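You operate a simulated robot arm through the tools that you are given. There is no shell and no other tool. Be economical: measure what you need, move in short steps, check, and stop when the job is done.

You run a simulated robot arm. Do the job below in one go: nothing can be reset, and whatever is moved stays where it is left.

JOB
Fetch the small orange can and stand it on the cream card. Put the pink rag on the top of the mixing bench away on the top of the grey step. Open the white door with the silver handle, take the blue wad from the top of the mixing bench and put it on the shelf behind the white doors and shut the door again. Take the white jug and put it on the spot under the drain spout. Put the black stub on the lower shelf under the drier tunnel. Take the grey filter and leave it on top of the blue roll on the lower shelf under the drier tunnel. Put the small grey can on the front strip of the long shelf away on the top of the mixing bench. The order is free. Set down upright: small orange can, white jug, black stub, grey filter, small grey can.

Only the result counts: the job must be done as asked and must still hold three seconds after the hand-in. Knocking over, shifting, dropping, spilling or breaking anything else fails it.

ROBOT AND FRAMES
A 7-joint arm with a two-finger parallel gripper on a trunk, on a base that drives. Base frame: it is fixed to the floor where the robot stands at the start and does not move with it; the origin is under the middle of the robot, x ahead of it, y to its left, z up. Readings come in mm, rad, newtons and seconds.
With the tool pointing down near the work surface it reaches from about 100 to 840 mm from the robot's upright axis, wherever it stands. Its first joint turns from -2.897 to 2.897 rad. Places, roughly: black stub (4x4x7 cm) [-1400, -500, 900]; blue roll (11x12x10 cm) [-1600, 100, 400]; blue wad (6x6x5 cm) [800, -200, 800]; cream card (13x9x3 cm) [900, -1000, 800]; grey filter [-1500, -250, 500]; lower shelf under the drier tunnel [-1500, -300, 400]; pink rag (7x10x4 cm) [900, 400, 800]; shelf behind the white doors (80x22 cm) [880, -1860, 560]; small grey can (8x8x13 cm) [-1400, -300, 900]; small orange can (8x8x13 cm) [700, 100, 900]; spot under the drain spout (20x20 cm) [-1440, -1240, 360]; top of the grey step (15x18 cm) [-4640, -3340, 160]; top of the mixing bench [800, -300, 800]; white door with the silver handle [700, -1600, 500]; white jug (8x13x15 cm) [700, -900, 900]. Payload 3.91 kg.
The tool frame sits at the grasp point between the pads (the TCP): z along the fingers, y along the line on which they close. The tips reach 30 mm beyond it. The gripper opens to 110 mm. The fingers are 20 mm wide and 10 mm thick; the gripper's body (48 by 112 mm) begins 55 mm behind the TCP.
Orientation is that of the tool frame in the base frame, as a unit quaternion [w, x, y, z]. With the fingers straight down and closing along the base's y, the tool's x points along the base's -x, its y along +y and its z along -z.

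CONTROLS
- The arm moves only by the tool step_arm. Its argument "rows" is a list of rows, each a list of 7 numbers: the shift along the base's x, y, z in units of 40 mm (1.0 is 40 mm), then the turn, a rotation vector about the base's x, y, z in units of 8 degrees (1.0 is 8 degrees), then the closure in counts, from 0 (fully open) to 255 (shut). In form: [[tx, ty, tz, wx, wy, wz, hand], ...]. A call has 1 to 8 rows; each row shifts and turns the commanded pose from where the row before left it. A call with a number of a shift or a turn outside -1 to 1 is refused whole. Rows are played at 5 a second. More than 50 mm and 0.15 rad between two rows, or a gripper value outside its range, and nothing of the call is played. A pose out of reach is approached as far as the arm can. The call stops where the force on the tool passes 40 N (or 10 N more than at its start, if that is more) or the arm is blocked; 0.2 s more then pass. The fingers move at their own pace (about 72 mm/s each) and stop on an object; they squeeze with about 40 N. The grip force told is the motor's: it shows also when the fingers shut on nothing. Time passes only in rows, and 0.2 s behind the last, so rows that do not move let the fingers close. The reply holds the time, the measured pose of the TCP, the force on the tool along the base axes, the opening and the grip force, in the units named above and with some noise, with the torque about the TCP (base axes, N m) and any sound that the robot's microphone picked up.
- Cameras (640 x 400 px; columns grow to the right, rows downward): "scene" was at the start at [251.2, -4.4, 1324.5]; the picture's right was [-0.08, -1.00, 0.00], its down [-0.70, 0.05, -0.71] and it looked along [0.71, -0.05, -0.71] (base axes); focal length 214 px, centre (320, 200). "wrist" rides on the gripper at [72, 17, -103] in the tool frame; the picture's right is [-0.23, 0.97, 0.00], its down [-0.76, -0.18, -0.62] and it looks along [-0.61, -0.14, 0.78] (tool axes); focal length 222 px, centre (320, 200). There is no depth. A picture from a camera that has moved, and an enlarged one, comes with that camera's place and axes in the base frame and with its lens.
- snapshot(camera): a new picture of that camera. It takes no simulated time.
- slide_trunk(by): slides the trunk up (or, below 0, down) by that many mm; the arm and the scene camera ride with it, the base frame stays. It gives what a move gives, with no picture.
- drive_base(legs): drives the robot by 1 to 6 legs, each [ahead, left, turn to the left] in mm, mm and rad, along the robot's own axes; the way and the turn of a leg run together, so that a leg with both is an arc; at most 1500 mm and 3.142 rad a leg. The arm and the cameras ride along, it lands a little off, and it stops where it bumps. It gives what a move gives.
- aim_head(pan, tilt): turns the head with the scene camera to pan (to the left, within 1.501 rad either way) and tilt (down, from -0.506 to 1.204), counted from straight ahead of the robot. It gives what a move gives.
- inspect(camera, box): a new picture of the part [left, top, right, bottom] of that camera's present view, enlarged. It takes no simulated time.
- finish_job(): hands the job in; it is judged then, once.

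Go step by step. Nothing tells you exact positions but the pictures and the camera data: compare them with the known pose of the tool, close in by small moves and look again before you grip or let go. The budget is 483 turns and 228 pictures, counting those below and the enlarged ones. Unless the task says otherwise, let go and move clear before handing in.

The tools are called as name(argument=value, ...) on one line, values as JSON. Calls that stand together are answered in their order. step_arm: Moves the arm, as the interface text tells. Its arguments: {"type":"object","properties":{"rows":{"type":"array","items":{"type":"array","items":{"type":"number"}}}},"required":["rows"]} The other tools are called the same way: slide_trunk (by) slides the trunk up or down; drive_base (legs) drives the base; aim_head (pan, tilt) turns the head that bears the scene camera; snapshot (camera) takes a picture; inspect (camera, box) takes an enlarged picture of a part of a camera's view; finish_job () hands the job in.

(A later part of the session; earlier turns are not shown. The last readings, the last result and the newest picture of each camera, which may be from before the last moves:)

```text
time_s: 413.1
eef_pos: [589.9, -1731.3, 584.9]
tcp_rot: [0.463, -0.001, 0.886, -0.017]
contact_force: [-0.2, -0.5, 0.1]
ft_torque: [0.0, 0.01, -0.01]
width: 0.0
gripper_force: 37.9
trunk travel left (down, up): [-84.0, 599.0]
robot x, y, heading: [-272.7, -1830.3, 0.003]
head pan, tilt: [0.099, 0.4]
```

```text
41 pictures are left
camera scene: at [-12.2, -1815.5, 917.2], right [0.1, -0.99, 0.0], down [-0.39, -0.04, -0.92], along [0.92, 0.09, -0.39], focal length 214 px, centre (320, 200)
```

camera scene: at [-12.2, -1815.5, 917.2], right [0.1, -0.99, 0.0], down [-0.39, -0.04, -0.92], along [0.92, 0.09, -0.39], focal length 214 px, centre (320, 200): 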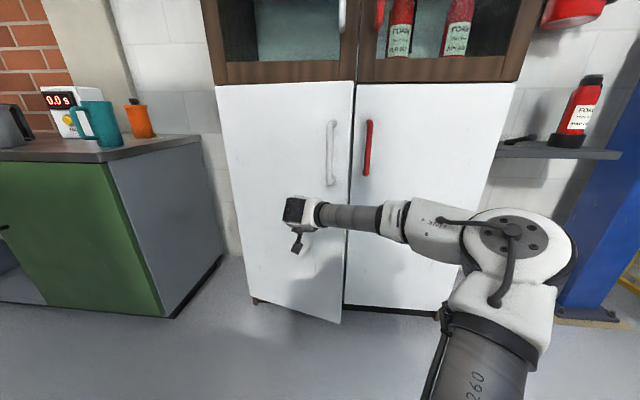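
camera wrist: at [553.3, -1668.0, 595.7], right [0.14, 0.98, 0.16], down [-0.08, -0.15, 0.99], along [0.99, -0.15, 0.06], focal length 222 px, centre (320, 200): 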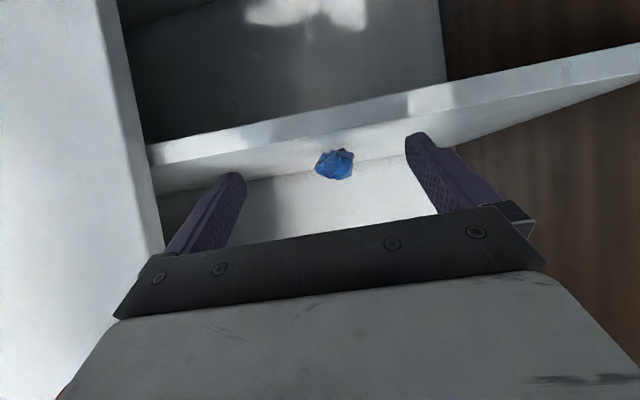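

Nearly closed. I push the remaining distance straight forward until it meets resistance.

drive_base(legs=[[80, 0, 0]])

drive_base(legs=[[50, 0, 0]])

inspect(camera="scene", box=[160, 40, 480, 240])

```text
time_s: 414.1
eef_pos: [668.3, -1729.7, 582.9]
tcp_rot: [0.464, -0.001, 0.886, -0.018]
contact_force: [-0.2, -0.4, 0.1]
ft_torque: [-0.03, -0.01, 0.02]
width: 0.3
gripper_force: 37.9
trunk travel left (down, up): [-84.0, 599.0]
robot x, y, heading: [-196.9, -1826.3, 0.006]
head pan, tilt: [0.099, 0.4]
```

```text
time_s: 415.0
eef_pos: [690.0, -1728.3, 583.8]
tcp_rot: [0.459, 0.0, 0.888, -0.018]
contact_force: [-4.8, -0.6, 1.7]
ft_torque: [0.01, -0.05, 0.0]
width: 0.1
gripper_force: 37.6
trunk travel left (down, up): [-84.0, 599.0]
robot x, y, heading: [-167.9, -1827.4, 0.0]
head pan, tilt: [0.099, 0.4]
stopped in leg 1: the force on the tool passed its limit at 131 N (the readings are from after the stop); the commanded pose is now the measured one
```

```text
2.00 times, centred on (320, 140) of scene
camera zoom: at [93.4, -1815.4, 917.1], right [0.1, -0.99, 0.0], down [-0.39, -0.04, -0.92], along [0.92, 0.09, -0.39], focal length 429 px, centre (320, 320)
```

zoom: 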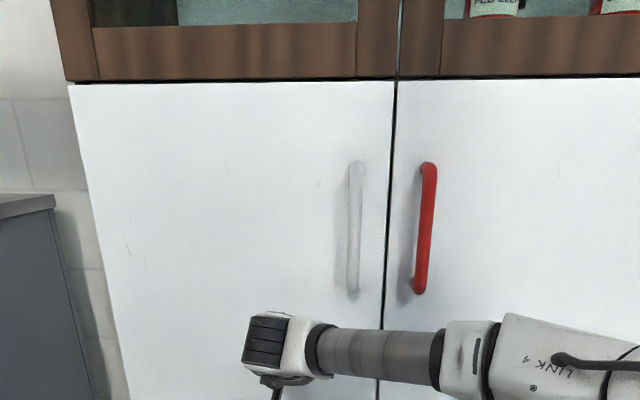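

The door is shut flush. I back away, point the hand down again with the closing axis along x, and go for the pink rag.

drive_base(legs=[[-400, 0, 0]])

step_arm(rows=[[-0.6, 0, 0.3, 0, 1, 0, 60], [-0.8, 0, 0.3, 0, 1, 0, 60], [-0.9, 0, 0.2, 0, 1, 0, 60], [-0.9, 0, 0, 0, 1, 0, 60], [-0.9, 0, 0, 0, 1, 0, 60], [-0.9, 0, 0, 0, 1, 0, 60], [-0.9, 0, 0, 0, 0.9, 0, 60]])

slide_trunk(by=400)

slide_trunk(by=150)

step_arm(rows=[[0, 0, 0, 0, 0, -1, 0], [0, 0, 0, 0, 0, -1, 0], [0, 0, 0, 0, 0, -1, 0], [0, 0, 0, 0, 0, -1, 0], [0, 0, 0, 0, 0, -1, 0], [0, 0, 0, 0, 0, -1, 0], [0, 0, 0, 0, 0, -1, 0], [0, 0, 0, 0, 0, -1, 0]])

step_arm(rows=[[0, 0, 0, 0, 0, -1, 0], [0, 0, 0, 0, 0, -1, 0], [0, 0, 0, 0, 0, -1, 0], [0, 0, 0, 0, 0, -0.25, 0], [0, 0, 0, 0, 0, 0, 0]])

```text
time_s: 417.5
eef_pos: [283.1, -1723.6, 582.3]
tcp_rot: [0.458, -0.004, 0.889, -0.016]
contact_force: [0.2, -0.9, 0.6]
ft_torque: [-0.02, -0.02, 0.02]
width: 0.0
gripper_force: 37.6
trunk travel left (down, up): [-84.0, 599.0]
robot x, y, heading: [-573.5, -1830.2, 0.017]
head pan, tilt: [0.099, 0.4]
```

```text
time_s: 419.1
eef_pos: [46.5, -1723.6, 612.9]
tcp_rot: [-0.006, -0.012, 1.0, -0.013]
contact_force: [0.3, -0.3, -0.8]
ft_torque: [0.0, 0.0, 0.0]
width: 84.1
gripper_force: 0.0
trunk travel left (down, up): [-84.0, 599.0]
robot x, y, heading: [-571.2, -1830.1, 0.014]
head pan, tilt: [0.099, 0.4]
```

```text
time_s: 423.0
eef_pos: [47.6, -1723.2, 1013.7]
tcp_rot: [-0.004, -0.012, 1.0, -0.012]
contact_force: [-0.1, 0.1, -0.7]
ft_torque: [0.02, 0.0, 0.0]
width: 84.4
gripper_force: 0.1
trunk travel left (down, up): [-484.0, 199.0]
robot x, y, heading: [-574.9, -1832.4, 0.011]
head pan, tilt: [0.099, 0.4]
```

```text
time_s: 424.7
eef_pos: [47.2, -1722.5, 1162.7]
tcp_rot: [-0.003, -0.012, 1.0, -0.013]
contact_force: [0.7, 0.5, 0.7]
ft_torque: [0.01, 0.03, -0.02]
width: 84.5
gripper_force: 0.0
trunk travel left (down, up): [-634.0, 49.0]
robot x, y, heading: [-575.5, -1827.8, 0.014]
head pan, tilt: [0.099, 0.4]
```

```text
time_s: 426.5
eef_pos: [46.7, -1722.7, 1164.3]
tcp_rot: [-0.011, 0.522, 0.853, -0.008]
contact_force: [0.3, 0.7, -0.5]
ft_torque: [0.03, -0.02, 0.0]
width: 110.0
gripper_force: 0.1
trunk travel left (down, up): [-634.0, 49.0]
robot x, y, heading: [-576.2, -1827.3, 0.007]
head pan, tilt: [0.099, 0.4]
```

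```text
time_s: 427.7
eef_pos: [46.3, -1722.5, 1163.1]
tcp_rot: [-0.011, 0.7, 0.714, -0.006]
contact_force: [0.0, -0.1, -0.4]
ft_torque: [0.01, -0.03, -0.01]
width: 110.1
gripper_force: 0.1
trunk travel left (down, up): [-634.0, 49.0]
robot x, y, heading: [-572.1, -1832.4, 0.011]
head pan, tilt: [0.099, 0.4]
```

drive_base(legs=[[0, 1040, -0.01], [0, 1045, 0], [600, 0, 0]])

step_arm(rows=[[0.9, 0, -0.3, -0.05, -0.17, 0, 0], [0.9, 0, -0.3, 0, 0, 0, 0], [0.9, 0, -0.3, 0, 0, 0, 0], [0.9, 0, -0.3, 0, 0, 0, 0]])

snapshot(camera="wrist")

aim_head(pan=0.1, tilt=0.7)

snapshot(camera="scene")

```text
time_s: 447.1
eef_pos: [681.1, 288.4, 1162.8]
tcp_rot: [-0.011, 0.725, 0.689, -0.005]
contact_force: [-0.5, -0.4, -0.9]
ft_torque: [-0.01, 0.01, -0.02]
width: 109.9
gripper_force: 0.1
trunk travel left (down, up): [-634.0, 49.0]
robot x, y, heading: [53.6, 225.2, -0.059]
head pan, tilt: [0.099, 0.4]
```

```text
time_s: 448.1
eef_pos: [824.0, 288.7, 1115.0]
tcp_rot: [-0.001, 0.723, 0.691, 0.0]
contact_force: [-0.2, -0.3, 0.0]
ft_torque: [0.03, 0.02, 0.03]
width: 110.2
gripper_force: 0.0
trunk travel left (down, up): [-634.0, 49.0]
robot x, y, heading: [54.9, 227.1, -0.059]
head pan, tilt: [0.099, 0.4]
```

```text
39 pictures are left
camera wrist: at [846.7, 361.9, 1219.5], right [0.96, -0.27, 0.0], down [-0.21, -0.75, 0.62], along [-0.17, -0.6, -0.78], focal length 222 px, centre (320, 200)
```

wrist: 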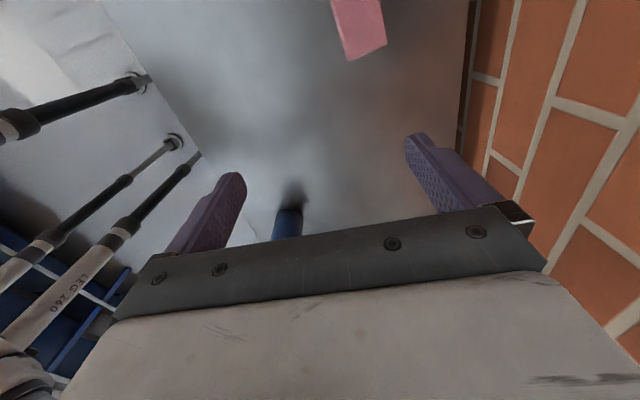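

```text
time_s: 448.9
eef_pos: [824.5, 288.9, 1115.6]
tcp_rot: [-0.001, 0.724, 0.69, 0.002]
contact_force: [-0.3, -0.9, -0.8]
ft_torque: [-0.02, 0.0, -0.01]
width: 110.1
gripper_force: 0.0
trunk travel left (down, up): [-634.0, 49.0]
robot x, y, heading: [54.5, 228.1, -0.063]
head pan, tilt: [0.099, 0.7]
```

```text
38 pictures are left
camera scene: at [308.3, 221.0, 1440.4], right [0.04, -1.0, 0.0], down [-0.64, -0.03, -0.77], along [0.76, 0.03, -0.64], focal length 214 px, centre (320, 200)
```

scene: 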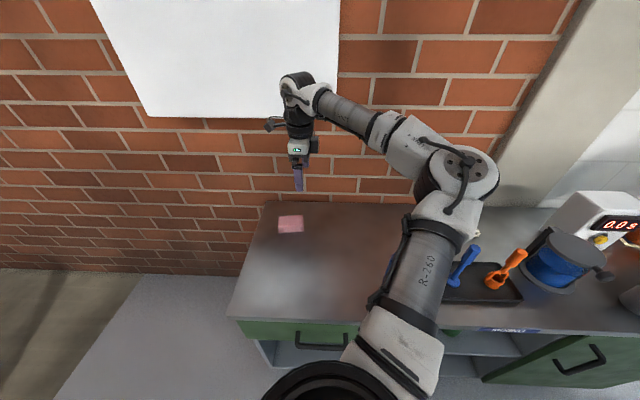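

Rag centre ≈(895,361), short side along x. I lower clear of the wall cabinet first, then move over it.

step_arm(rows=[[0, 0, -1, 0, 0, 0.5, 0], [0, 0, -1, 0, 0, 0.5, 0], [0, 0, -1, 0, 0, 0, 0], [0, 0, -1, 0, 0, 0, 0], [0, 0, -1, 0, 0, 0, 0], [0.88, 0.8, 0, 0, 0, 0, 0], [0.88, 0.9, 0, 0, 0, 0, 0], [0, 0, 0, 0, 0, 0, 0]])

snapshot(camera="wrist")

```text
refused: row 7 steps farther than a row can; nothing moved
```

```text
37 pictures are left
camera wrist: at [845.6, 361.7, 1220.3], right [0.96, -0.27, 0.0], down [-0.21, -0.75, 0.62], along [-0.17, -0.6, -0.78], focal length 222 px, centre (320, 200)
```

wrist: 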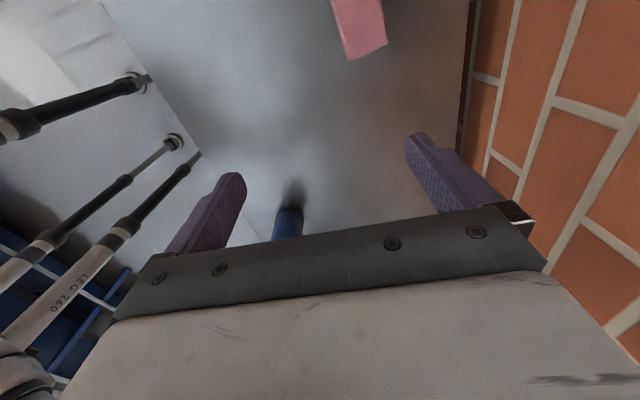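

step_arm(rows=[[0, 0, -1, 0, 0, 0.5, 0], [0, 0, -1, 0, 0, 0.5, 0], [0, 0, -1, 0, 0, 0, 0], [0, 0, -1, 0, 0, 0, 0], [0, 0, -1, 0, 0, 0, 0], [0.8, 0.8, 0, 0, 0, 0, 0], [0.8, 0.8, 0, 0, 0, 0, 0], [0.18, 0.2, 0, 0, 0, 0, 0]])

snapshot(camera="wrist")

```text
time_s: 450.7
eef_pos: [895.3, 360.9, 915.8]
tcp_rot: [-0.002, 0.673, 0.74, 0.001]
contact_force: [0.4, -0.3, -0.7]
ft_torque: [0.02, 0.02, 0.01]
width: 110.0
gripper_force: 0.2
trunk travel left (down, up): [-634.0, 49.0]
robot x, y, heading: [54.7, 225.5, -0.059]
head pan, tilt: [0.099, 0.7]
```

```text
36 pictures are left
camera wrist: at [906.6, 436.3, 1019.8], right [0.99, -0.14, 0.0], down [-0.11, -0.78, 0.62], along [-0.09, -0.61, -0.78], focal length 222 px, centre (320, 200)
```

wrist: 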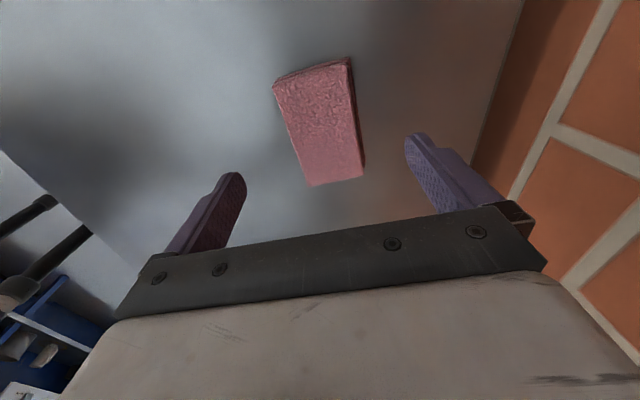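

Rag centre ≈(899,372). I shift, lower to z≈836 and grip across the short side.

step_arm(rows=[[0.1, 0.28, -0.6, 0, 0, 0, 0], [0, 0, -0.8, 0, 0, 0, 0], [0, 0, -0.6, 0, 0, 0, 0], [0, 0, 0, 0, 0, 0, 255], [0, 0, 0, 0, 0, 0, 255], [0, 0, 0, 0, 0, 0, 255]])

step_arm(rows=[[0, 0, 0.8, 0, 0, 0, 255], [0, 0, 0.9, 0, 0, 0, 255], [-0.5, 0, 0.6, 0, 0, 0, 255], [-1, 0, 0.2, 0, 0, 0, 255], [-1, 0, 0.2, 0, 0, 0, 255], [-1, 0, 0.2, 0, 0, 0, 255], [-1, 0, 0, 0, 0, 0, 255], [-1, 0, 0, 0, 0, 0, 255]])

snapshot(camera="wrist")

```text
time_s: 452.1
eef_pos: [899.6, 370.7, 837.0]
tcp_rot: [-0.002, 0.673, 0.739, 0.001]
contact_force: [0.1, 0.2, 1.0]
ft_torque: [0.0, 0.01, 0.06]
width: 64.2
gripper_force: 40.6
trunk travel left (down, up): [-634.0, 49.0]
robot x, y, heading: [52.1, 223.8, -0.06]
head pan, tilt: [0.099, 0.7]
```

```text
time_s: 453.9
eef_pos: [678.9, 371.7, 952.5]
tcp_rot: [-0.001, 0.674, 0.739, 0.001]
contact_force: [0.3, -0.6, -0.4]
ft_torque: [-0.01, 0.0, 0.03]
width: 64.1
gripper_force: 40.2
trunk travel left (down, up): [-634.0, 49.0]
robot x, y, heading: [52.7, 228.0, -0.067]
head pan, tilt: [0.099, 0.7]
```

```text
35 pictures are left
camera wrist: at [690.3, 446.9, 1056.6], right [0.99, -0.14, 0.0], down [-0.11, -0.78, 0.62], along [-0.09, -0.61, -0.78], focal length 222 px, centre (320, 200)
```

wrist: 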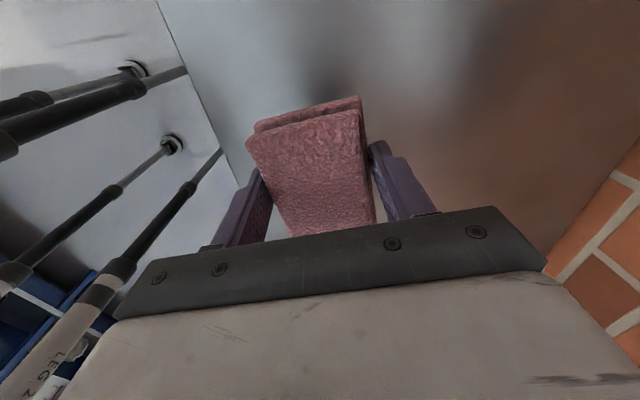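

The rag is held. I retract the arm, drive to the corridor's far end and look toward the grey step.

step_arm(rows=[[-1, 0, 0.5, 0, 0, 0, 255], [-1, 0, 0.5, 0, 0, 0, 255], [-1, 0, 0, 0, 0, 0, 255], [-1, 0, 0, 0, 0, 0, 255], [-0.5, 0, 0, 0, 0, 0, 255]])

drive_base(legs=[[-450, 0, 0.06], [0, -1300, 0], [0, -900, 0], [0, 0, -1.571]])

aim_head(pan=-0.4, tilt=0.35)

snapshot(camera="scene")

```text
time_s: 455.1
eef_pos: [499.9, 373.4, 990.5]
tcp_rot: [-0.002, 0.674, 0.739, 0.0]
contact_force: [-1.4, 0.1, 0.4]
ft_torque: [-0.02, -0.05, 0.0]
width: 64.0
gripper_force: 40.0
trunk travel left (down, up): [-634.0, 49.0]
robot x, y, heading: [49.1, 224.6, -0.061]
head pan, tilt: [0.099, 0.7]
```

```text
time_s: 478.6
eef_pos: [-213.5, -2402.2, 991.1]
tcp_rot: [-0.001, 0.997, 0.078, 0.001]
contact_force: [0.4, -0.1, -0.1]
ft_torque: [0.0, -0.07, 0.0]
width: 63.9
gripper_force: 39.9
trunk travel left (down, up): [-634.0, 49.0]
robot x, y, heading: [-390.3, -1964.5, -1.567]
head pan, tilt: [0.099, 0.7]
```

```text
time_s: 479.5
eef_pos: [-213.2, -2402.2, 991.1]
tcp_rot: [-0.001, 0.997, 0.078, 0.001]
contact_force: [-0.4, 0.9, -1.0]
ft_torque: [-0.04, 0.01, -0.03]
width: 64.1
gripper_force: 40.0
trunk travel left (down, up): [-634.0, 49.0]
robot x, y, heading: [-387.2, -1965.4, -1.565]
head pan, tilt: [-0.4, 0.351]
```

```text
34 pictures are left
camera scene: at [-423.7, -2219.8, 1471.7], right [-0.92, 0.39, 0.0], down [0.13, 0.32, -0.94], along [-0.36, -0.87, -0.34], focal length 214 px, centre (320, 200)
```

scene: 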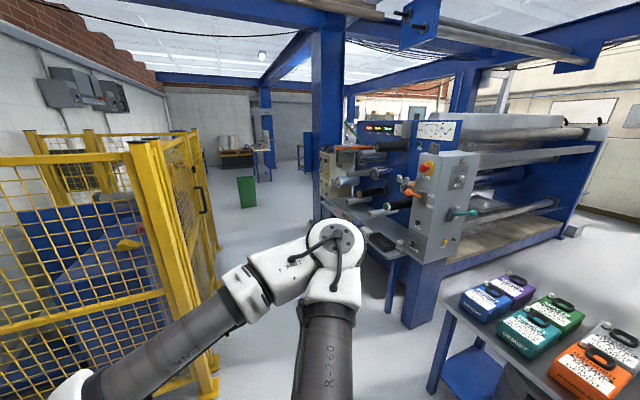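

I look further right, along the gap between the machine and the box table.

aim_head(pan=-1.3, tilt=0.35)

snapshot(camera="scene")

```text
time_s: 480.7
eef_pos: [-212.3, -2401.8, 991.4]
tcp_rot: [0.0, 0.997, 0.078, 0.001]
contact_force: [-0.1, -0.7, -0.6]
ft_torque: [-0.01, 0.02, 0.0]
width: 64.1
gripper_force: 40.0
trunk travel left (down, up): [-634.0, 49.0]
robot x, y, heading: [-389.2, -1962.9, -1.571]
head pan, tilt: [-1.3, 0.351]
```

```text
33 pictures are left
camera scene: at [-477.5, -2159.1, 1471.7], right [-0.27, 0.96, 0.0], down [0.33, 0.09, -0.94], along [-0.9, -0.25, -0.34], focal length 214 px, centre (320, 200)
```

scene: 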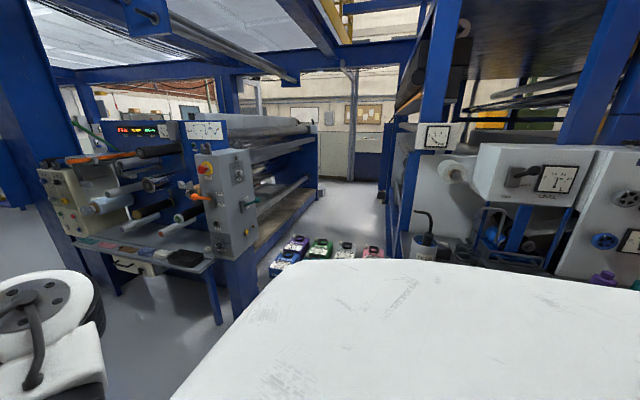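

An aisle runs toward -x beside the printing machine. I move to its mouth and look straight along it.

drive_base(legs=[[0, -260, 0], [840, 0, 0], [0, 0, -1.45]])

aim_head(pan=0.0, tilt=0.4)

snapshot(camera="scene")

```text
time_s: 491.0
eef_pos: [-1062.9, -3029.9, 990.4]
tcp_rot: [0.0, 0.798, -0.602, 0.001]
contact_force: [0.1, 0.1, -0.6]
ft_torque: [-0.02, 0.01, 0.0]
width: 64.1
gripper_force: 39.9
trunk travel left (down, up): [-634.0, 49.0]
robot x, y, heading: [-650.3, -2797.8, -3.012]
head pan, tilt: [-1.3, 0.351]
```

```text
time_s: 492.4
eef_pos: [-1062.2, -3030.2, 991.0]
tcp_rot: [0.001, 0.799, -0.601, 0.002]
contact_force: [0.3, -0.1, -0.6]
ft_torque: [0.0, 0.02, -0.03]
width: 63.8
gripper_force: 39.8
trunk travel left (down, up): [-634.0, 49.0]
robot x, y, heading: [-648.1, -2799.5, -3.018]
head pan, tilt: [0.0, 0.4]
```

```text
32 pictures are left
camera scene: at [-911.4, -2832.6, 1467.2], right [-0.13, 0.99, 0.0], down [0.39, 0.05, -0.92], along [-0.91, -0.12, -0.39], focal length 214 px, centre (320, 200)
```

scene: 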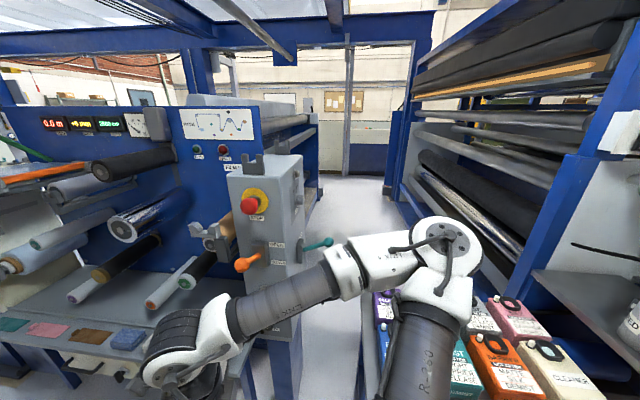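

That gap is too narrow (≈350 mm). I look along the other aisle to the left of the machine.

aim_head(pan=1.25, tilt=0.3)

snapshot(camera="scene")

```text
time_s: 493.9
eef_pos: [-1061.8, -3029.9, 992.7]
tcp_rot: [0.0, 0.799, -0.602, 0.002]
contact_force: [-0.3, -0.2, 0.0]
ft_torque: [-0.01, -0.02, 0.04]
width: 63.9
gripper_force: 39.9
trunk travel left (down, up): [-634.0, 49.0]
robot x, y, heading: [-652.9, -2799.9, -3.014]
head pan, tilt: [1.25, 0.3]
```

```text
31 pictures are left
camera scene: at [-837.5, -2912.4, 1476.4], right [-0.98, 0.19, 0.0], down [0.06, 0.29, -0.96], along [-0.18, -0.94, -0.3], focal length 214 px, centre (320, 200)
```

scene: 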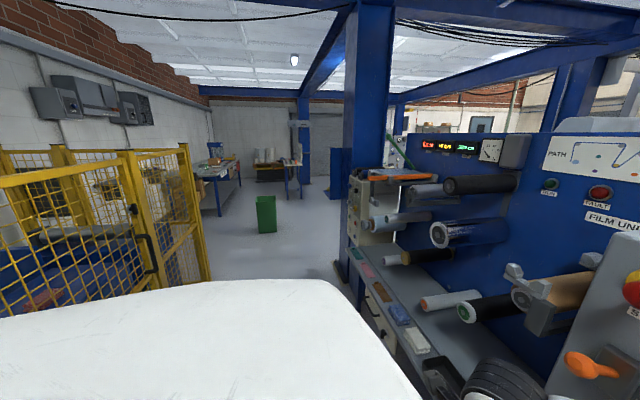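

The aisle toward -y is open. I straighten, keep to its middle and drive past the machine's left end.

drive_base(legs=[[0, 0, -0.127], [-90, 0, 0], [0, 1300, 0], [0, 1250, 0]])

aim_head(pan=0.15, tilt=0.35)

snapshot(camera="scene")

```text
time_s: 515.1
eef_pos: [-1039.1, -5533.3, 991.9]
tcp_rot: [0.0, 0.753, -0.659, 0.002]
contact_force: [0.4, -0.3, -0.6]
ft_torque: [0.01, -0.01, 0.01]
width: 63.9
gripper_force: 39.7
trunk travel left (down, up): [-634.0, 49.0]
robot x, y, heading: [-600.4, -5372.2, 3.122]
head pan, tilt: [1.25, 0.3]
```

```text
time_s: 516.5
eef_pos: [-1038.0, -5533.6, 991.4]
tcp_rot: [0.001, 0.752, -0.659, 0.002]
contact_force: [-0.2, 0.4, 0.3]
ft_torque: [-0.02, 0.02, 0.04]
width: 64.2
gripper_force: 40.4
trunk travel left (down, up): [-634.0, 49.0]
robot x, y, heading: [-599.0, -5367.4, 3.124]
head pan, tilt: [0.15, 0.351]
```

```text
30 pictures are left
camera scene: at [-860.8, -5374.7, 1471.7], right [-0.13, 0.99, 0.0], down [0.34, 0.05, -0.94], along [-0.93, -0.12, -0.34], focal length 214 px, centre (320, 200)
```

scene: 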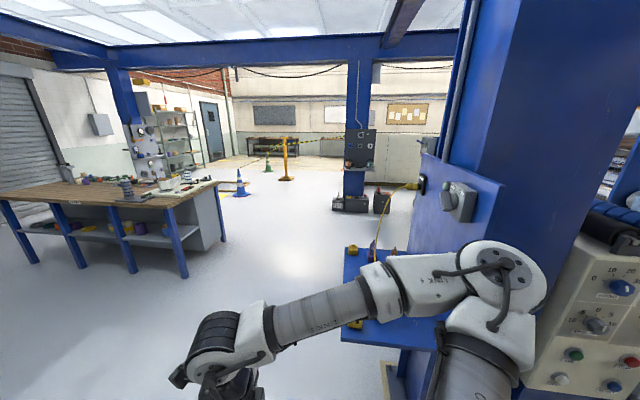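

The floor is wide open toward -x here. I shift left past the small blue table and drive on, then look toward the step.

drive_base(legs=[[0, 600, 0.018], [1300, 0, 0], [1300, 0, 0]])

aim_head(pan=-0.9, tilt=0.35)

snapshot(camera="scene")

```text
time_s: 519.6
eef_pos: [-1039.5, -5863.9, 991.2]
tcp_rot: [0.002, 0.759, -0.651, 0.003]
contact_force: [0.3, -0.1, -0.7]
ft_torque: [-0.01, 0.02, 0.01]
width: 63.9
gripper_force: 40.6
trunk travel left (down, up): [-634.0, 49.0]
robot x, y, heading: [-601.4, -5695.6, 3.141]
head pan, tilt: [0.15, 0.351]
stopped in leg 1: the robot was blocked; the commanded pose is now the measured one
```

```text
time_s: 520.9
eef_pos: [-1039.7, -5866.1, 991.1]
tcp_rot: [0.0, 0.758, -0.653, 0.002]
contact_force: [-0.6, 0.0, 0.2]
ft_torque: [0.01, -0.01, -0.02]
width: 64.0
gripper_force: 39.6
trunk travel left (down, up): [-634.0, 49.0]
robot x, y, heading: [-602.3, -5691.0, 3.14]
head pan, tilt: [-0.901, 0.351]
```

```text
29 pictures are left
camera scene: at [-830.1, -5616.7, 1471.7], right [0.78, 0.62, 0.0], down [0.21, -0.27, -0.94], along [-0.58, 0.74, -0.34], focal length 214 px, centre (320, 200)
```

scene: 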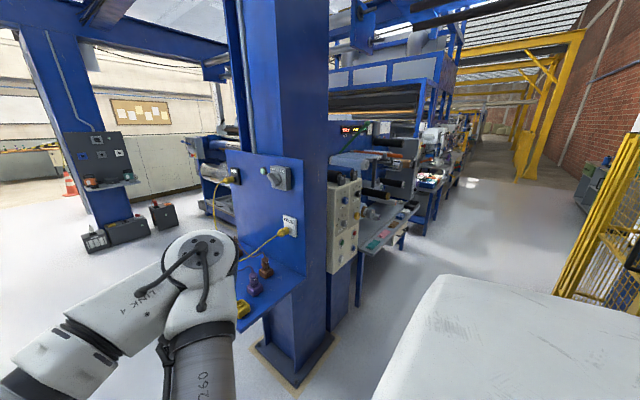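

I was stopped by something on the left, probably the green bin. I check it.

aim_head(pan=1.4, tilt=0.75)

snapshot(camera="scene")

```text
time_s: 523.1
eef_pos: [-1040.8, -5865.2, 991.6]
tcp_rot: [0.001, 0.758, -0.652, 0.001]
contact_force: [-1.1, -0.6, 0.7]
ft_torque: [0.03, 0.03, 0.0]
width: 64.0
gripper_force: 40.2
trunk travel left (down, up): [-634.0, 49.0]
robot x, y, heading: [-599.3, -5691.3, 3.137]
head pan, tilt: [1.4, 0.75]
```

```text
28 pictures are left
camera scene: at [-786.7, -5771.3, 1436.1], right [-0.98, 0.17, 0.0], down [0.12, 0.67, -0.73], along [-0.13, -0.72, -0.68], focal length 214 px, centre (320, 200)
```

scene: 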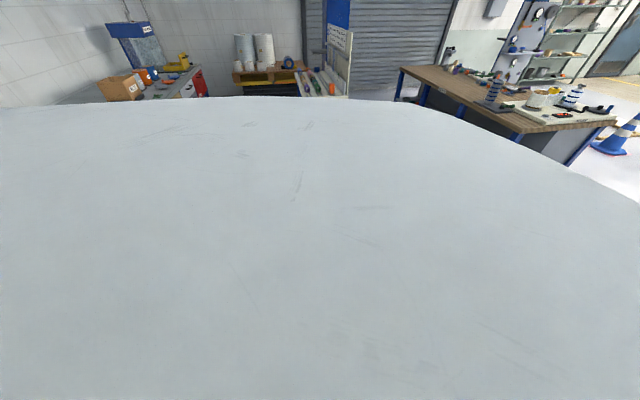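

I ease off to the right, go forward past it, then left again and on.

drive_base(legs=[[0, -50, 0], [380, 0, 0], [0, 350, 0]])

aim_head(pan=1.45, tilt=0.5)

snapshot(camera="scene")

```text
time_s: 527.5
eef_pos: [-1418.6, -5932.9, 991.3]
tcp_rot: [0.0, 0.761, -0.649, 0.003]
contact_force: [-0.1, -0.4, -0.7]
ft_torque: [-0.03, -0.02, 0.04]
width: 64.3
gripper_force: 39.6
trunk travel left (down, up): [-634.0, 49.0]
robot x, y, heading: [-978.5, -5760.2, -3.14]
head pan, tilt: [1.4, 0.75]
stopped in leg 3: the robot was blocked; the commanded pose is now the measured one
```

```text
time_s: 528.3
eef_pos: [-1417.8, -5934.3, 991.0]
tcp_rot: [0.0, 0.76, -0.65, 0.002]
contact_force: [0.6, 0.8, 0.0]
ft_torque: [-0.02, 0.0, -0.01]
width: 63.8
gripper_force: 40.0
trunk travel left (down, up): [-634.0, 49.0]
robot x, y, heading: [-985.7, -5756.1, -3.137]
head pan, tilt: [1.45, 0.499]
```

```text
27 pictures are left
camera scene: at [-1162.4, -5847.1, 1458.0], right [-0.99, 0.12, 0.0], down [0.06, 0.48, -0.88], along [-0.1, -0.87, -0.48], focal length 214 px, centre (320, 200)
```

scene: 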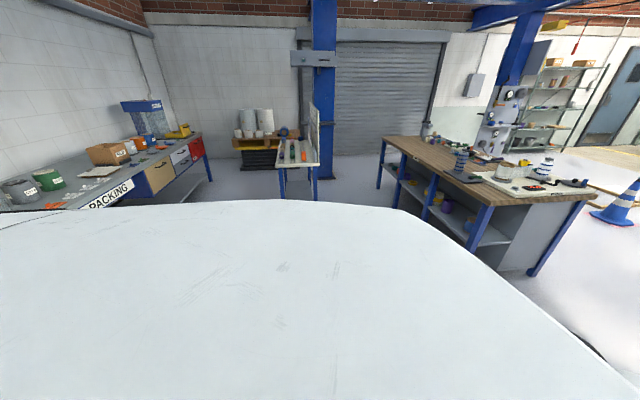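

The base is longer than wide; its rear corner met the bin again. I go a little right, further forward, then left.

drive_base(legs=[[0, -40, 0], [600, 0, 0]])

aim_head(pan=1.5, tilt=0.35)

drive_base(legs=[[0, 200, 0], [700, 0, 0], [800, 0, 0]])

aim_head(pan=-0.9, tilt=0.35)

snapshot(camera="scene")

```text
time_s: 532.4
eef_pos: [-2032.1, -5896.2, 990.7]
tcp_rot: [0.0, 0.76, -0.65, 0.002]
contact_force: [0.1, -0.2, -0.2]
ft_torque: [0.01, -0.02, -0.04]
width: 63.8
gripper_force: 40.2
trunk travel left (down, up): [-634.0, 49.0]
robot x, y, heading: [-1597.1, -5717.4, -3.141]
head pan, tilt: [1.45, 0.499]
```

```text
time_s: 533.0
eef_pos: [-2032.3, -5897.0, 991.5]
tcp_rot: [0.0, 0.761, -0.649, 0.002]
contact_force: [0.9, -0.4, -1.1]
ft_torque: [0.0, 0.01, 0.04]
width: 63.7
gripper_force: 40.1
trunk travel left (down, up): [-634.0, 49.0]
robot x, y, heading: [-1597.8, -5720.2, -3.143]
head pan, tilt: [1.499, 0.351]
```

```text
time_s: 542.5
eef_pos: [-3526.5, -6101.5, 990.9]
tcp_rot: [0.001, 0.761, -0.649, 0.002]
contact_force: [-0.5, 0.9, -1.1]
ft_torque: [-0.01, -0.05, 0.03]
width: 63.9
gripper_force: 39.6
trunk travel left (down, up): [-634.0, 49.0]
robot x, y, heading: [-3089.4, -5923.8, -3.144]
head pan, tilt: [1.499, 0.351]
```

```text
time_s: 544.7
eef_pos: [-3526.8, -6101.7, 990.9]
tcp_rot: [0.001, 0.761, -0.649, 0.003]
contact_force: [0.2, 0.0, 0.1]
ft_torque: [0.0, 0.0, 0.0]
width: 64.0
gripper_force: 40.0
trunk travel left (down, up): [-634.0, 49.0]
robot x, y, heading: [-3094.6, -5924.4, -3.139]
head pan, tilt: [-0.901, 0.351]
```

```text
26 pictures are left
camera scene: at [-3319.2, -5850.8, 1471.7], right [0.78, 0.62, 0.0], down [0.21, -0.27, -0.94], along [-0.59, 0.73, -0.34], focal length 214 px, centre (320, 200)
```

scene: 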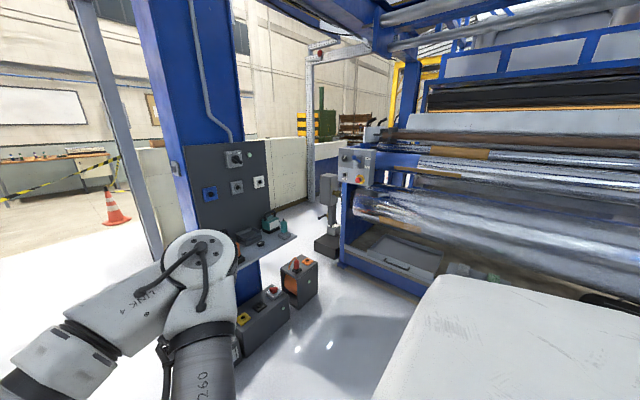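

I zoom on the grey thing at the machine's end, where the step should be.

inspect(camera="scene", box=[260, 140, 420, 280])

```text
2.86 times, centred on (340, 210) of scene
camera zoom: at [-3319.2, -5850.8, 1471.7], right [0.78, 0.62, 0.0], down [0.21, -0.27, -0.94], along [-0.59, 0.73, -0.34], focal length 613 px, centre (263, 171)
```

zoom: 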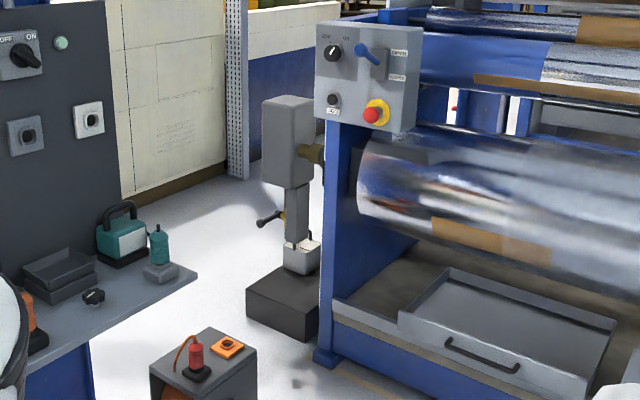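

The step must lie behind the machine's far corner; the passage at x≈-5350 leads there. I drive on, turn toward +y and look.

drive_base(legs=[[1150, 0, 0], [1100, 0, 0], [0, 0, -1.571]])

aim_head(pan=-0.25, tilt=0.4)

snapshot(camera="scene")

```text
time_s: 549.9
eef_pos: [-4594.9, -6086.5, 990.8]
tcp_rot: [0.001, 0.752, -0.66, 0.003]
contact_force: [-0.2, 0.6, -0.8]
ft_torque: [-0.05, -0.01, -0.03]
width: 64.1
gripper_force: 39.9
trunk travel left (down, up): [-634.0, 49.0]
robot x, y, heading: [-4158.4, -5923.1, 3.115]
head pan, tilt: [-0.901, 0.351]
stopped in leg 1: the robot was blocked; the commanded pose is now the measured one
```

```text
time_s: 551.0
eef_pos: [-4595.9, -6087.2, 991.1]
tcp_rot: [0.001, 0.75, -0.662, 0.002]
contact_force: [-0.4, 0.1, -1.8]
ft_torque: [0.0, 0.01, -0.01]
width: 63.8
gripper_force: 39.5
trunk travel left (down, up): [-634.0, 49.0]
robot x, y, heading: [-4154.6, -5922.1, 3.119]
head pan, tilt: [-0.25, 0.4]
```

```text
24 pictures are left
camera scene: at [-4413.4, -5891.6, 1467.2], right [0.27, 0.96, 0.0], down [0.37, -0.11, -0.92], along [-0.89, 0.25, -0.39], focal length 214 px, centre (320, 200)
```

scene: 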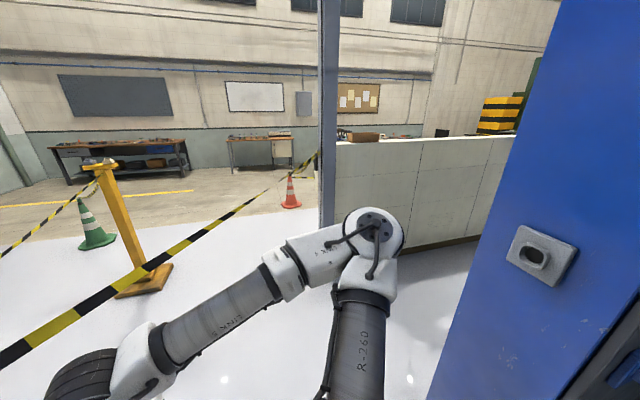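

Something at the front right (the column's toolboxes) stopped me. I look down there before backing off.

aim_head(pan=-0.75, tilt=0.85)

snapshot(camera="scene")

```text
time_s: 551.9
eef_pos: [-4596.3, -6086.4, 990.9]
tcp_rot: [0.001, 0.751, -0.661, 0.002]
contact_force: [-0.4, 0.4, 0.4]
ft_torque: [0.02, 0.01, 0.01]
width: 64.1
gripper_force: 40.1
trunk travel left (down, up): [-634.0, 49.0]
robot x, y, heading: [-4153.1, -5923.9, 3.117]
head pan, tilt: [-0.75, 0.85]
```

```text
23 pictures are left
camera scene: at [-4380.1, -5862.2, 1428.1], right [0.7, 0.71, 0.0], down [0.54, -0.53, -0.66], along [-0.47, 0.46, -0.75], focal length 214 px, centre (320, 200)
```

scene: 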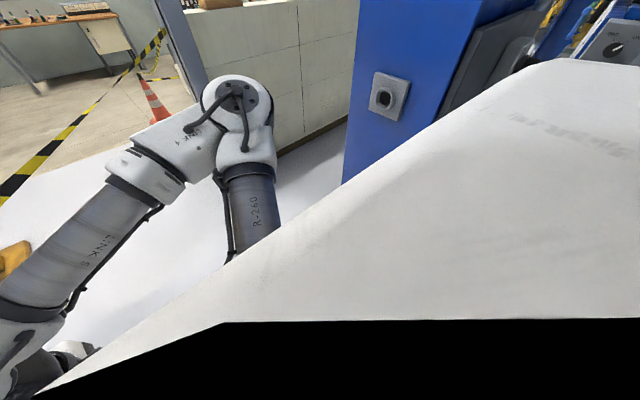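

I back off, fold the arm in, face +y and strafe around the column, keeping clear of the tape.

drive_base(legs=[[-180, 0, 0.025]])

step_arm(rows=[[1, 0.4, 0, 0, 0, 0, 255], [1, 0.4, 0, 0, 0, 0, 255], [1, 0.4, 0, 0, 0, 0, 255], [1, 0.4, 0, 0, 0, 0, 255]])

drive_base(legs=[[0, 100, 0], [0, 0, -1.571]])

aim_head(pan=0.9, tilt=0.5)

snapshot(camera="scene")

```text
time_s: 553.4
eef_pos: [-4410.1, -6100.1, 991.9]
tcp_rot: [0.0, 0.759, -0.651, 0.002]
contact_force: [0.6, -0.7, -0.4]
ft_torque: [-0.01, 0.02, -0.01]
width: 64.0
gripper_force: 40.2
trunk travel left (down, up): [-634.0, 49.0]
robot x, y, heading: [-3973.1, -5925.0, 3.143]
head pan, tilt: [-0.75, 0.85]
```

```text
time_s: 554.4
eef_pos: [-4327.7, -6135.0, 1049.0]
tcp_rot: [0.0, 0.759, -0.651, 0.003]
contact_force: [0.2, -0.6, -0.3]
ft_torque: [0.01, -0.02, -0.01]
width: 64.1
gripper_force: 40.0
out of reach, approached as far as the arm can: row 1, 2, 3, 4
trunk travel left (down, up): [-634.0, 49.0]
robot x, y, heading: [-3973.6, -5926.3, 3.141]
head pan, tilt: [-0.75, 0.85]
```

```text
time_s: 559.7
eef_pos: [-4189.0, -5674.9, 1048.6]
tcp_rot: [-0.002, -0.085, 0.996, 0.0]
contact_force: [0.4, -0.4, 0.0]
ft_torque: [-0.04, 0.03, 0.03]
width: 63.7
gripper_force: 39.6
trunk travel left (down, up): [-634.0, 49.0]
robot x, y, heading: [-3971.1, -6025.9, 1.585]
head pan, tilt: [-0.75, 0.85]
```

```text
time_s: 561.4
eef_pos: [-4188.5, -5674.4, 1048.4]
tcp_rot: [-0.001, -0.087, 0.996, -0.001]
contact_force: [0.2, -0.2, 0.4]
ft_torque: [-0.02, 0.01, -0.02]
width: 63.9
gripper_force: 39.7
trunk travel left (down, up): [-634.0, 49.0]
robot x, y, heading: [-3970.6, -6027.5, 1.588]
head pan, tilt: [0.901, 0.499]
```

```text
22 pictures are left
camera scene: at [-4048.8, -5799.1, 1458.0], right [0.61, 0.79, 0.0], down [0.38, -0.29, -0.88], along [-0.7, 0.53, -0.48], focal length 214 px, centre (320, 200)
```

scene: 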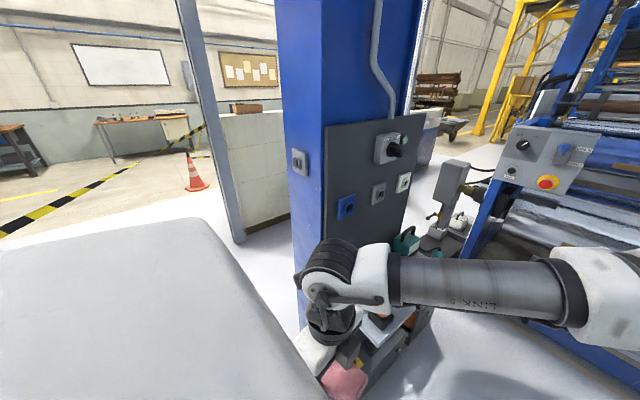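

The column's near corner is at about (-4834,-5380), pole at (-6000,-5408). I go round in short legs.

drive_base(legs=[[50, 729, -0.017], [160, 310, 0]])

aim_head(pan=0.3, tilt=0.5)

snapshot(camera="scene")

```text
time_s: 565.9
eef_pos: [-4751.0, -5641.1, 1048.8]
tcp_rot: [-0.004, -0.072, 0.997, -0.002]
contact_force: [-0.3, 0.6, 0.3]
ft_torque: [0.02, 0.0, -0.02]
width: 63.9
gripper_force: 40.0
trunk travel left (down, up): [-634.0, 49.0]
robot x, y, heading: [-4537.3, -5997.5, 1.579]
head pan, tilt: [0.901, 0.499]
stopped in leg 1: the robot was blocked; the commanded pose is now the measured one
```

```text
time_s: 566.9
eef_pos: [-4750.7, -5641.3, 1049.6]
tcp_rot: [-0.004, -0.074, 0.997, -0.001]
contact_force: [0.6, -0.3, 0.0]
ft_torque: [0.01, -0.01, 0.0]
width: 64.0
gripper_force: 40.2
trunk travel left (down, up): [-634.0, 49.0]
robot x, y, heading: [-4542.5, -5993.1, 1.582]
head pan, tilt: [0.3, 0.499]
```

```text
21 pictures are left
camera scene: at [-4566.7, -5738.3, 1458.3], right [0.95, 0.31, 0.0], down [0.14, -0.46, -0.88], along [-0.27, 0.84, -0.48], focal length 214 px, centre (320, 200)
```

scene: 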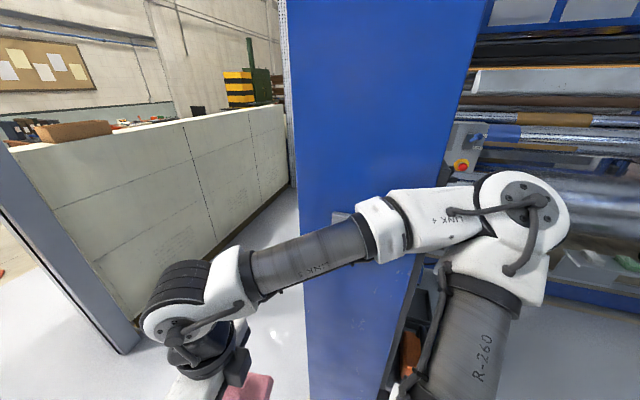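

Blocked again; I look to the left side.

aim_head(pan=1.5, tilt=0.45)

snapshot(camera="scene")

```text
time_s: 568.3
eef_pos: [-4750.5, -5640.1, 1049.3]
tcp_rot: [-0.004, -0.074, 0.997, -0.001]
contact_force: [-0.4, 0.2, -0.5]
ft_torque: [0.04, 0.01, 0.01]
width: 63.9
gripper_force: 40.1
trunk travel left (down, up): [-634.0, 49.0]
robot x, y, heading: [-4540.7, -5997.3, 1.576]
head pan, tilt: [1.499, 0.45]
```

```text
20 pictures are left
camera scene: at [-4630.4, -5819.3, 1463.0], right [0.06, 1.0, 0.0], down [0.43, -0.03, -0.9], along [-0.9, 0.06, -0.43], focal length 214 px, centre (320, 200)
```

scene: 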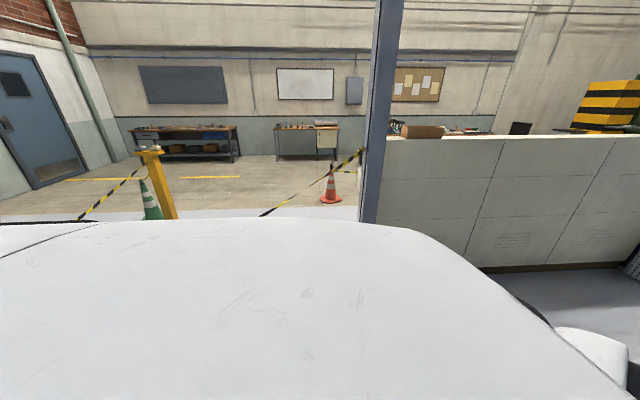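

The likely obstacle is a box in front of the column, just ahead-right; I pull back a little, pass further out, then curve in behind the column.

drive_base(legs=[[-70, 0, 0], [0, 180, 0], [200, 190, 0]])

drive_base(legs=[[200, 150, 0], [260, 150, 0]])

```text
time_s: 571.8
eef_pos: [-4983.3, -5667.3, 1053.1]
tcp_rot: [-0.002, -0.054, 0.999, 0.004]
contact_force: [0.6, -0.3, -1.0]
ft_torque: [0.06, 0.03, 0.02]
width: 63.9
gripper_force: 40.3
trunk travel left (down, up): [-634.0, 49.0]
robot x, y, heading: [-4776.0, -6022.3, 1.573]
head pan, tilt: [1.499, 0.45]
stopped in leg 3: the robot was blocked; the commanded pose is now the measured one
```

```text
time_s: 572.5
eef_pos: [-4984.1, -5664.7, 1053.1]
tcp_rot: [0.0, -0.05, 0.999, 0.004]
contact_force: [-0.3, 0.1, -0.4]
ft_torque: [0.02, -0.03, 0.0]
width: 64.0
gripper_force: 39.9
trunk travel left (down, up): [-634.0, 49.0]
robot x, y, heading: [-4780.3, -6023.6, 1.574]
head pan, tilt: [1.499, 0.45]
stopped in leg 1: the robot was blocked; the commanded pose is now the measured one
```

The elbow is probably touching the column while the arm is folded forward. I pull back, turn to face +x so the arm trails, and reverse around the column.

drive_base(legs=[[-45, 0, 0], [0, 0, -1.572]])

drive_base(legs=[[-224, 168, 0], [-150, 100, 0], [-110, 200, 0], [-40, 300, 0]])

```text
time_s: 577.4
eef_pos: [-4413.4, -5861.6, 1049.1]
tcp_rot: [-0.003, 0.671, 0.742, -0.002]
contact_force: [0.1, 0.6, -0.4]
ft_torque: [0.01, -0.02, -0.02]
width: 63.9
gripper_force: 39.1
trunk travel left (down, up): [-634.0, 49.0]
robot x, y, heading: [-4780.6, -6061.5, -0.004]
head pan, tilt: [1.499, 0.45]
```

```text
time_s: 584.7
eef_pos: [-4942.5, -5089.7, 1049.0]
tcp_rot: [-0.004, 0.668, 0.744, -0.001]
contact_force: [-0.2, 1.3, -0.1]
ft_torque: [0.03, 0.02, 0.01]
width: 64.0
gripper_force: 39.9
trunk travel left (down, up): [-634.0, 49.0]
robot x, y, heading: [-5305.8, -5292.4, -0.004]
head pan, tilt: [1.499, 0.45]
```

Past the column. I look along +y before going on.

aim_head(pan=0.95, tilt=0.45)

snapshot(camera="scene")

```text
time_s: 585.7
eef_pos: [-4941.5, -5088.7, 1047.3]
tcp_rot: [-0.004, 0.668, 0.744, -0.001]
contact_force: [0.5, -0.3, -0.8]
ft_torque: [-0.01, 0.01, 0.01]
width: 64.0
gripper_force: 40.7
trunk travel left (down, up): [-634.0, 49.0]
robot x, y, heading: [-5302.7, -5294.2, 0.002]
head pan, tilt: [0.949, 0.45]
```

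```text
19 pictures are left
camera scene: at [-5082.5, -5217.5, 1462.5], right [0.81, -0.58, 0.0], down [-0.25, -0.35, -0.9], along [0.52, 0.73, -0.44], focal length 214 px, centre (320, 200)
```

scene: 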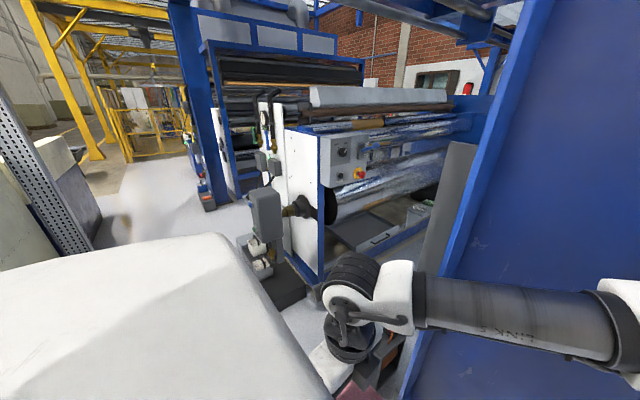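

Clear lane. I drive on 1300 in +y and look for the step.

drive_base(legs=[[0, 1300, 0]])

aim_head(pan=0.5, tilt=0.75)

snapshot(camera="scene")

```text
time_s: 596.2
eef_pos: [-4938.2, -3761.8, 1047.9]
tcp_rot: [-0.003, 0.672, 0.741, -0.002]
contact_force: [0.3, -0.4, 0.0]
ft_torque: [0.04, 0.01, 0.0]
width: 63.8
gripper_force: 39.8
trunk travel left (down, up): [-634.0, 49.0]
robot x, y, heading: [-5300.6, -3965.8, -0.004]
head pan, tilt: [0.949, 0.45]
```

```text
time_s: 597.1
eef_pos: [-4936.7, -3761.5, 1047.8]
tcp_rot: [-0.004, 0.672, 0.741, -0.001]
contact_force: [0.4, -0.6, -0.3]
ft_torque: [-0.05, -0.01, -0.04]
width: 63.8
gripper_force: 40.1
trunk travel left (down, up): [-634.0, 49.0]
robot x, y, heading: [-5302.8, -3963.4, -0.007]
head pan, tilt: [0.499, 0.75]
```

```text
18 pictures are left
camera scene: at [-5059.8, -3923.5, 1436.1], right [0.47, -0.88, 0.0], down [-0.6, -0.32, -0.73], along [0.64, 0.35, -0.68], focal length 214 px, centre (320, 200)
```

scene: 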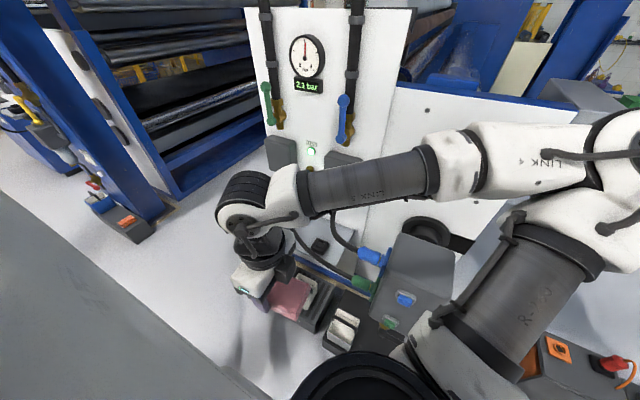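

The step lies right beneath the hand in this view. I drive 480 further and look again.

drive_base(legs=[[0, 480, 0]])

aim_head(pan=-0.05, tilt=0.95)

snapshot(camera="scene")

snapshot(camera="wrist")

```text
time_s: 601.3
eef_pos: [-4934.8, -3287.7, 1049.6]
tcp_rot: [-0.004, 0.67, 0.742, -0.001]
contact_force: [0.1, -0.2, 0.0]
ft_torque: [0.03, -0.04, 0.02]
width: 64.1
gripper_force: 39.9
trunk travel left (down, up): [-634.0, 49.0]
robot x, y, heading: [-5298.7, -3489.3, -0.001]
head pan, tilt: [0.499, 0.75]
```

```text
time_s: 602.3
eef_pos: [-4935.8, -3286.2, 1049.3]
tcp_rot: [-0.004, 0.67, 0.742, -0.001]
contact_force: [0.3, 1.2, -0.9]
ft_torque: [-0.01, 0.01, 0.02]
width: 64.0
gripper_force: 40.4
trunk travel left (down, up): [-634.0, 49.0]
robot x, y, heading: [-5298.3, -3490.3, -0.002]
head pan, tilt: [-0.051, 0.949]
```

```text
17 pictures are left
camera scene: at [-5058.0, -3492.8, 1420.6], right [-0.05, -1.0, 0.0], down [-0.81, 0.04, -0.58], along [0.58, -0.03, -0.81], focal length 214 px, centre (320, 200)
```

scene: 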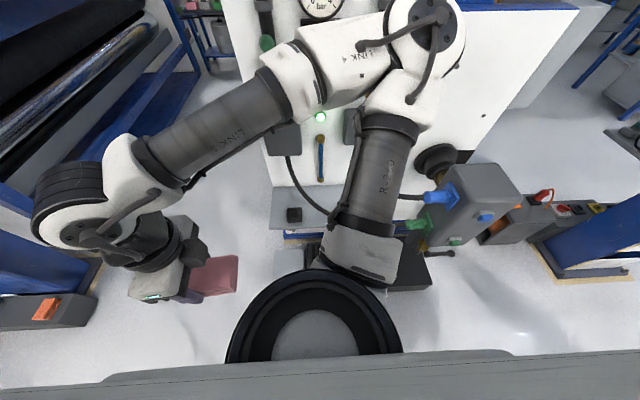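

```text
16 pictures are left
camera wrist: at [-4924.4, -3211.4, 1152.6], right [0.99, -0.13, -0.01], down [-0.1, -0.78, 0.62], along [-0.08, -0.62, -0.78], focal length 222 px, centre (320, 200)
```

wrist: 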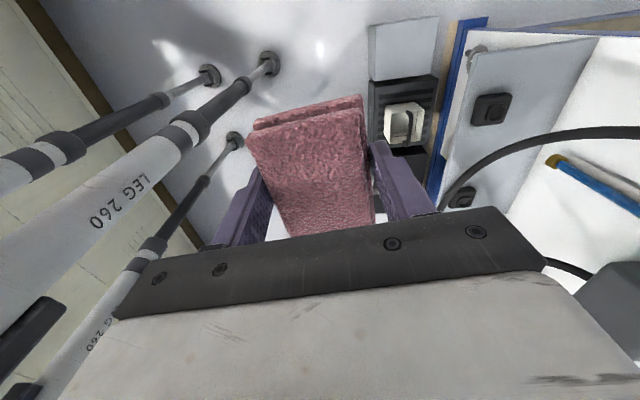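

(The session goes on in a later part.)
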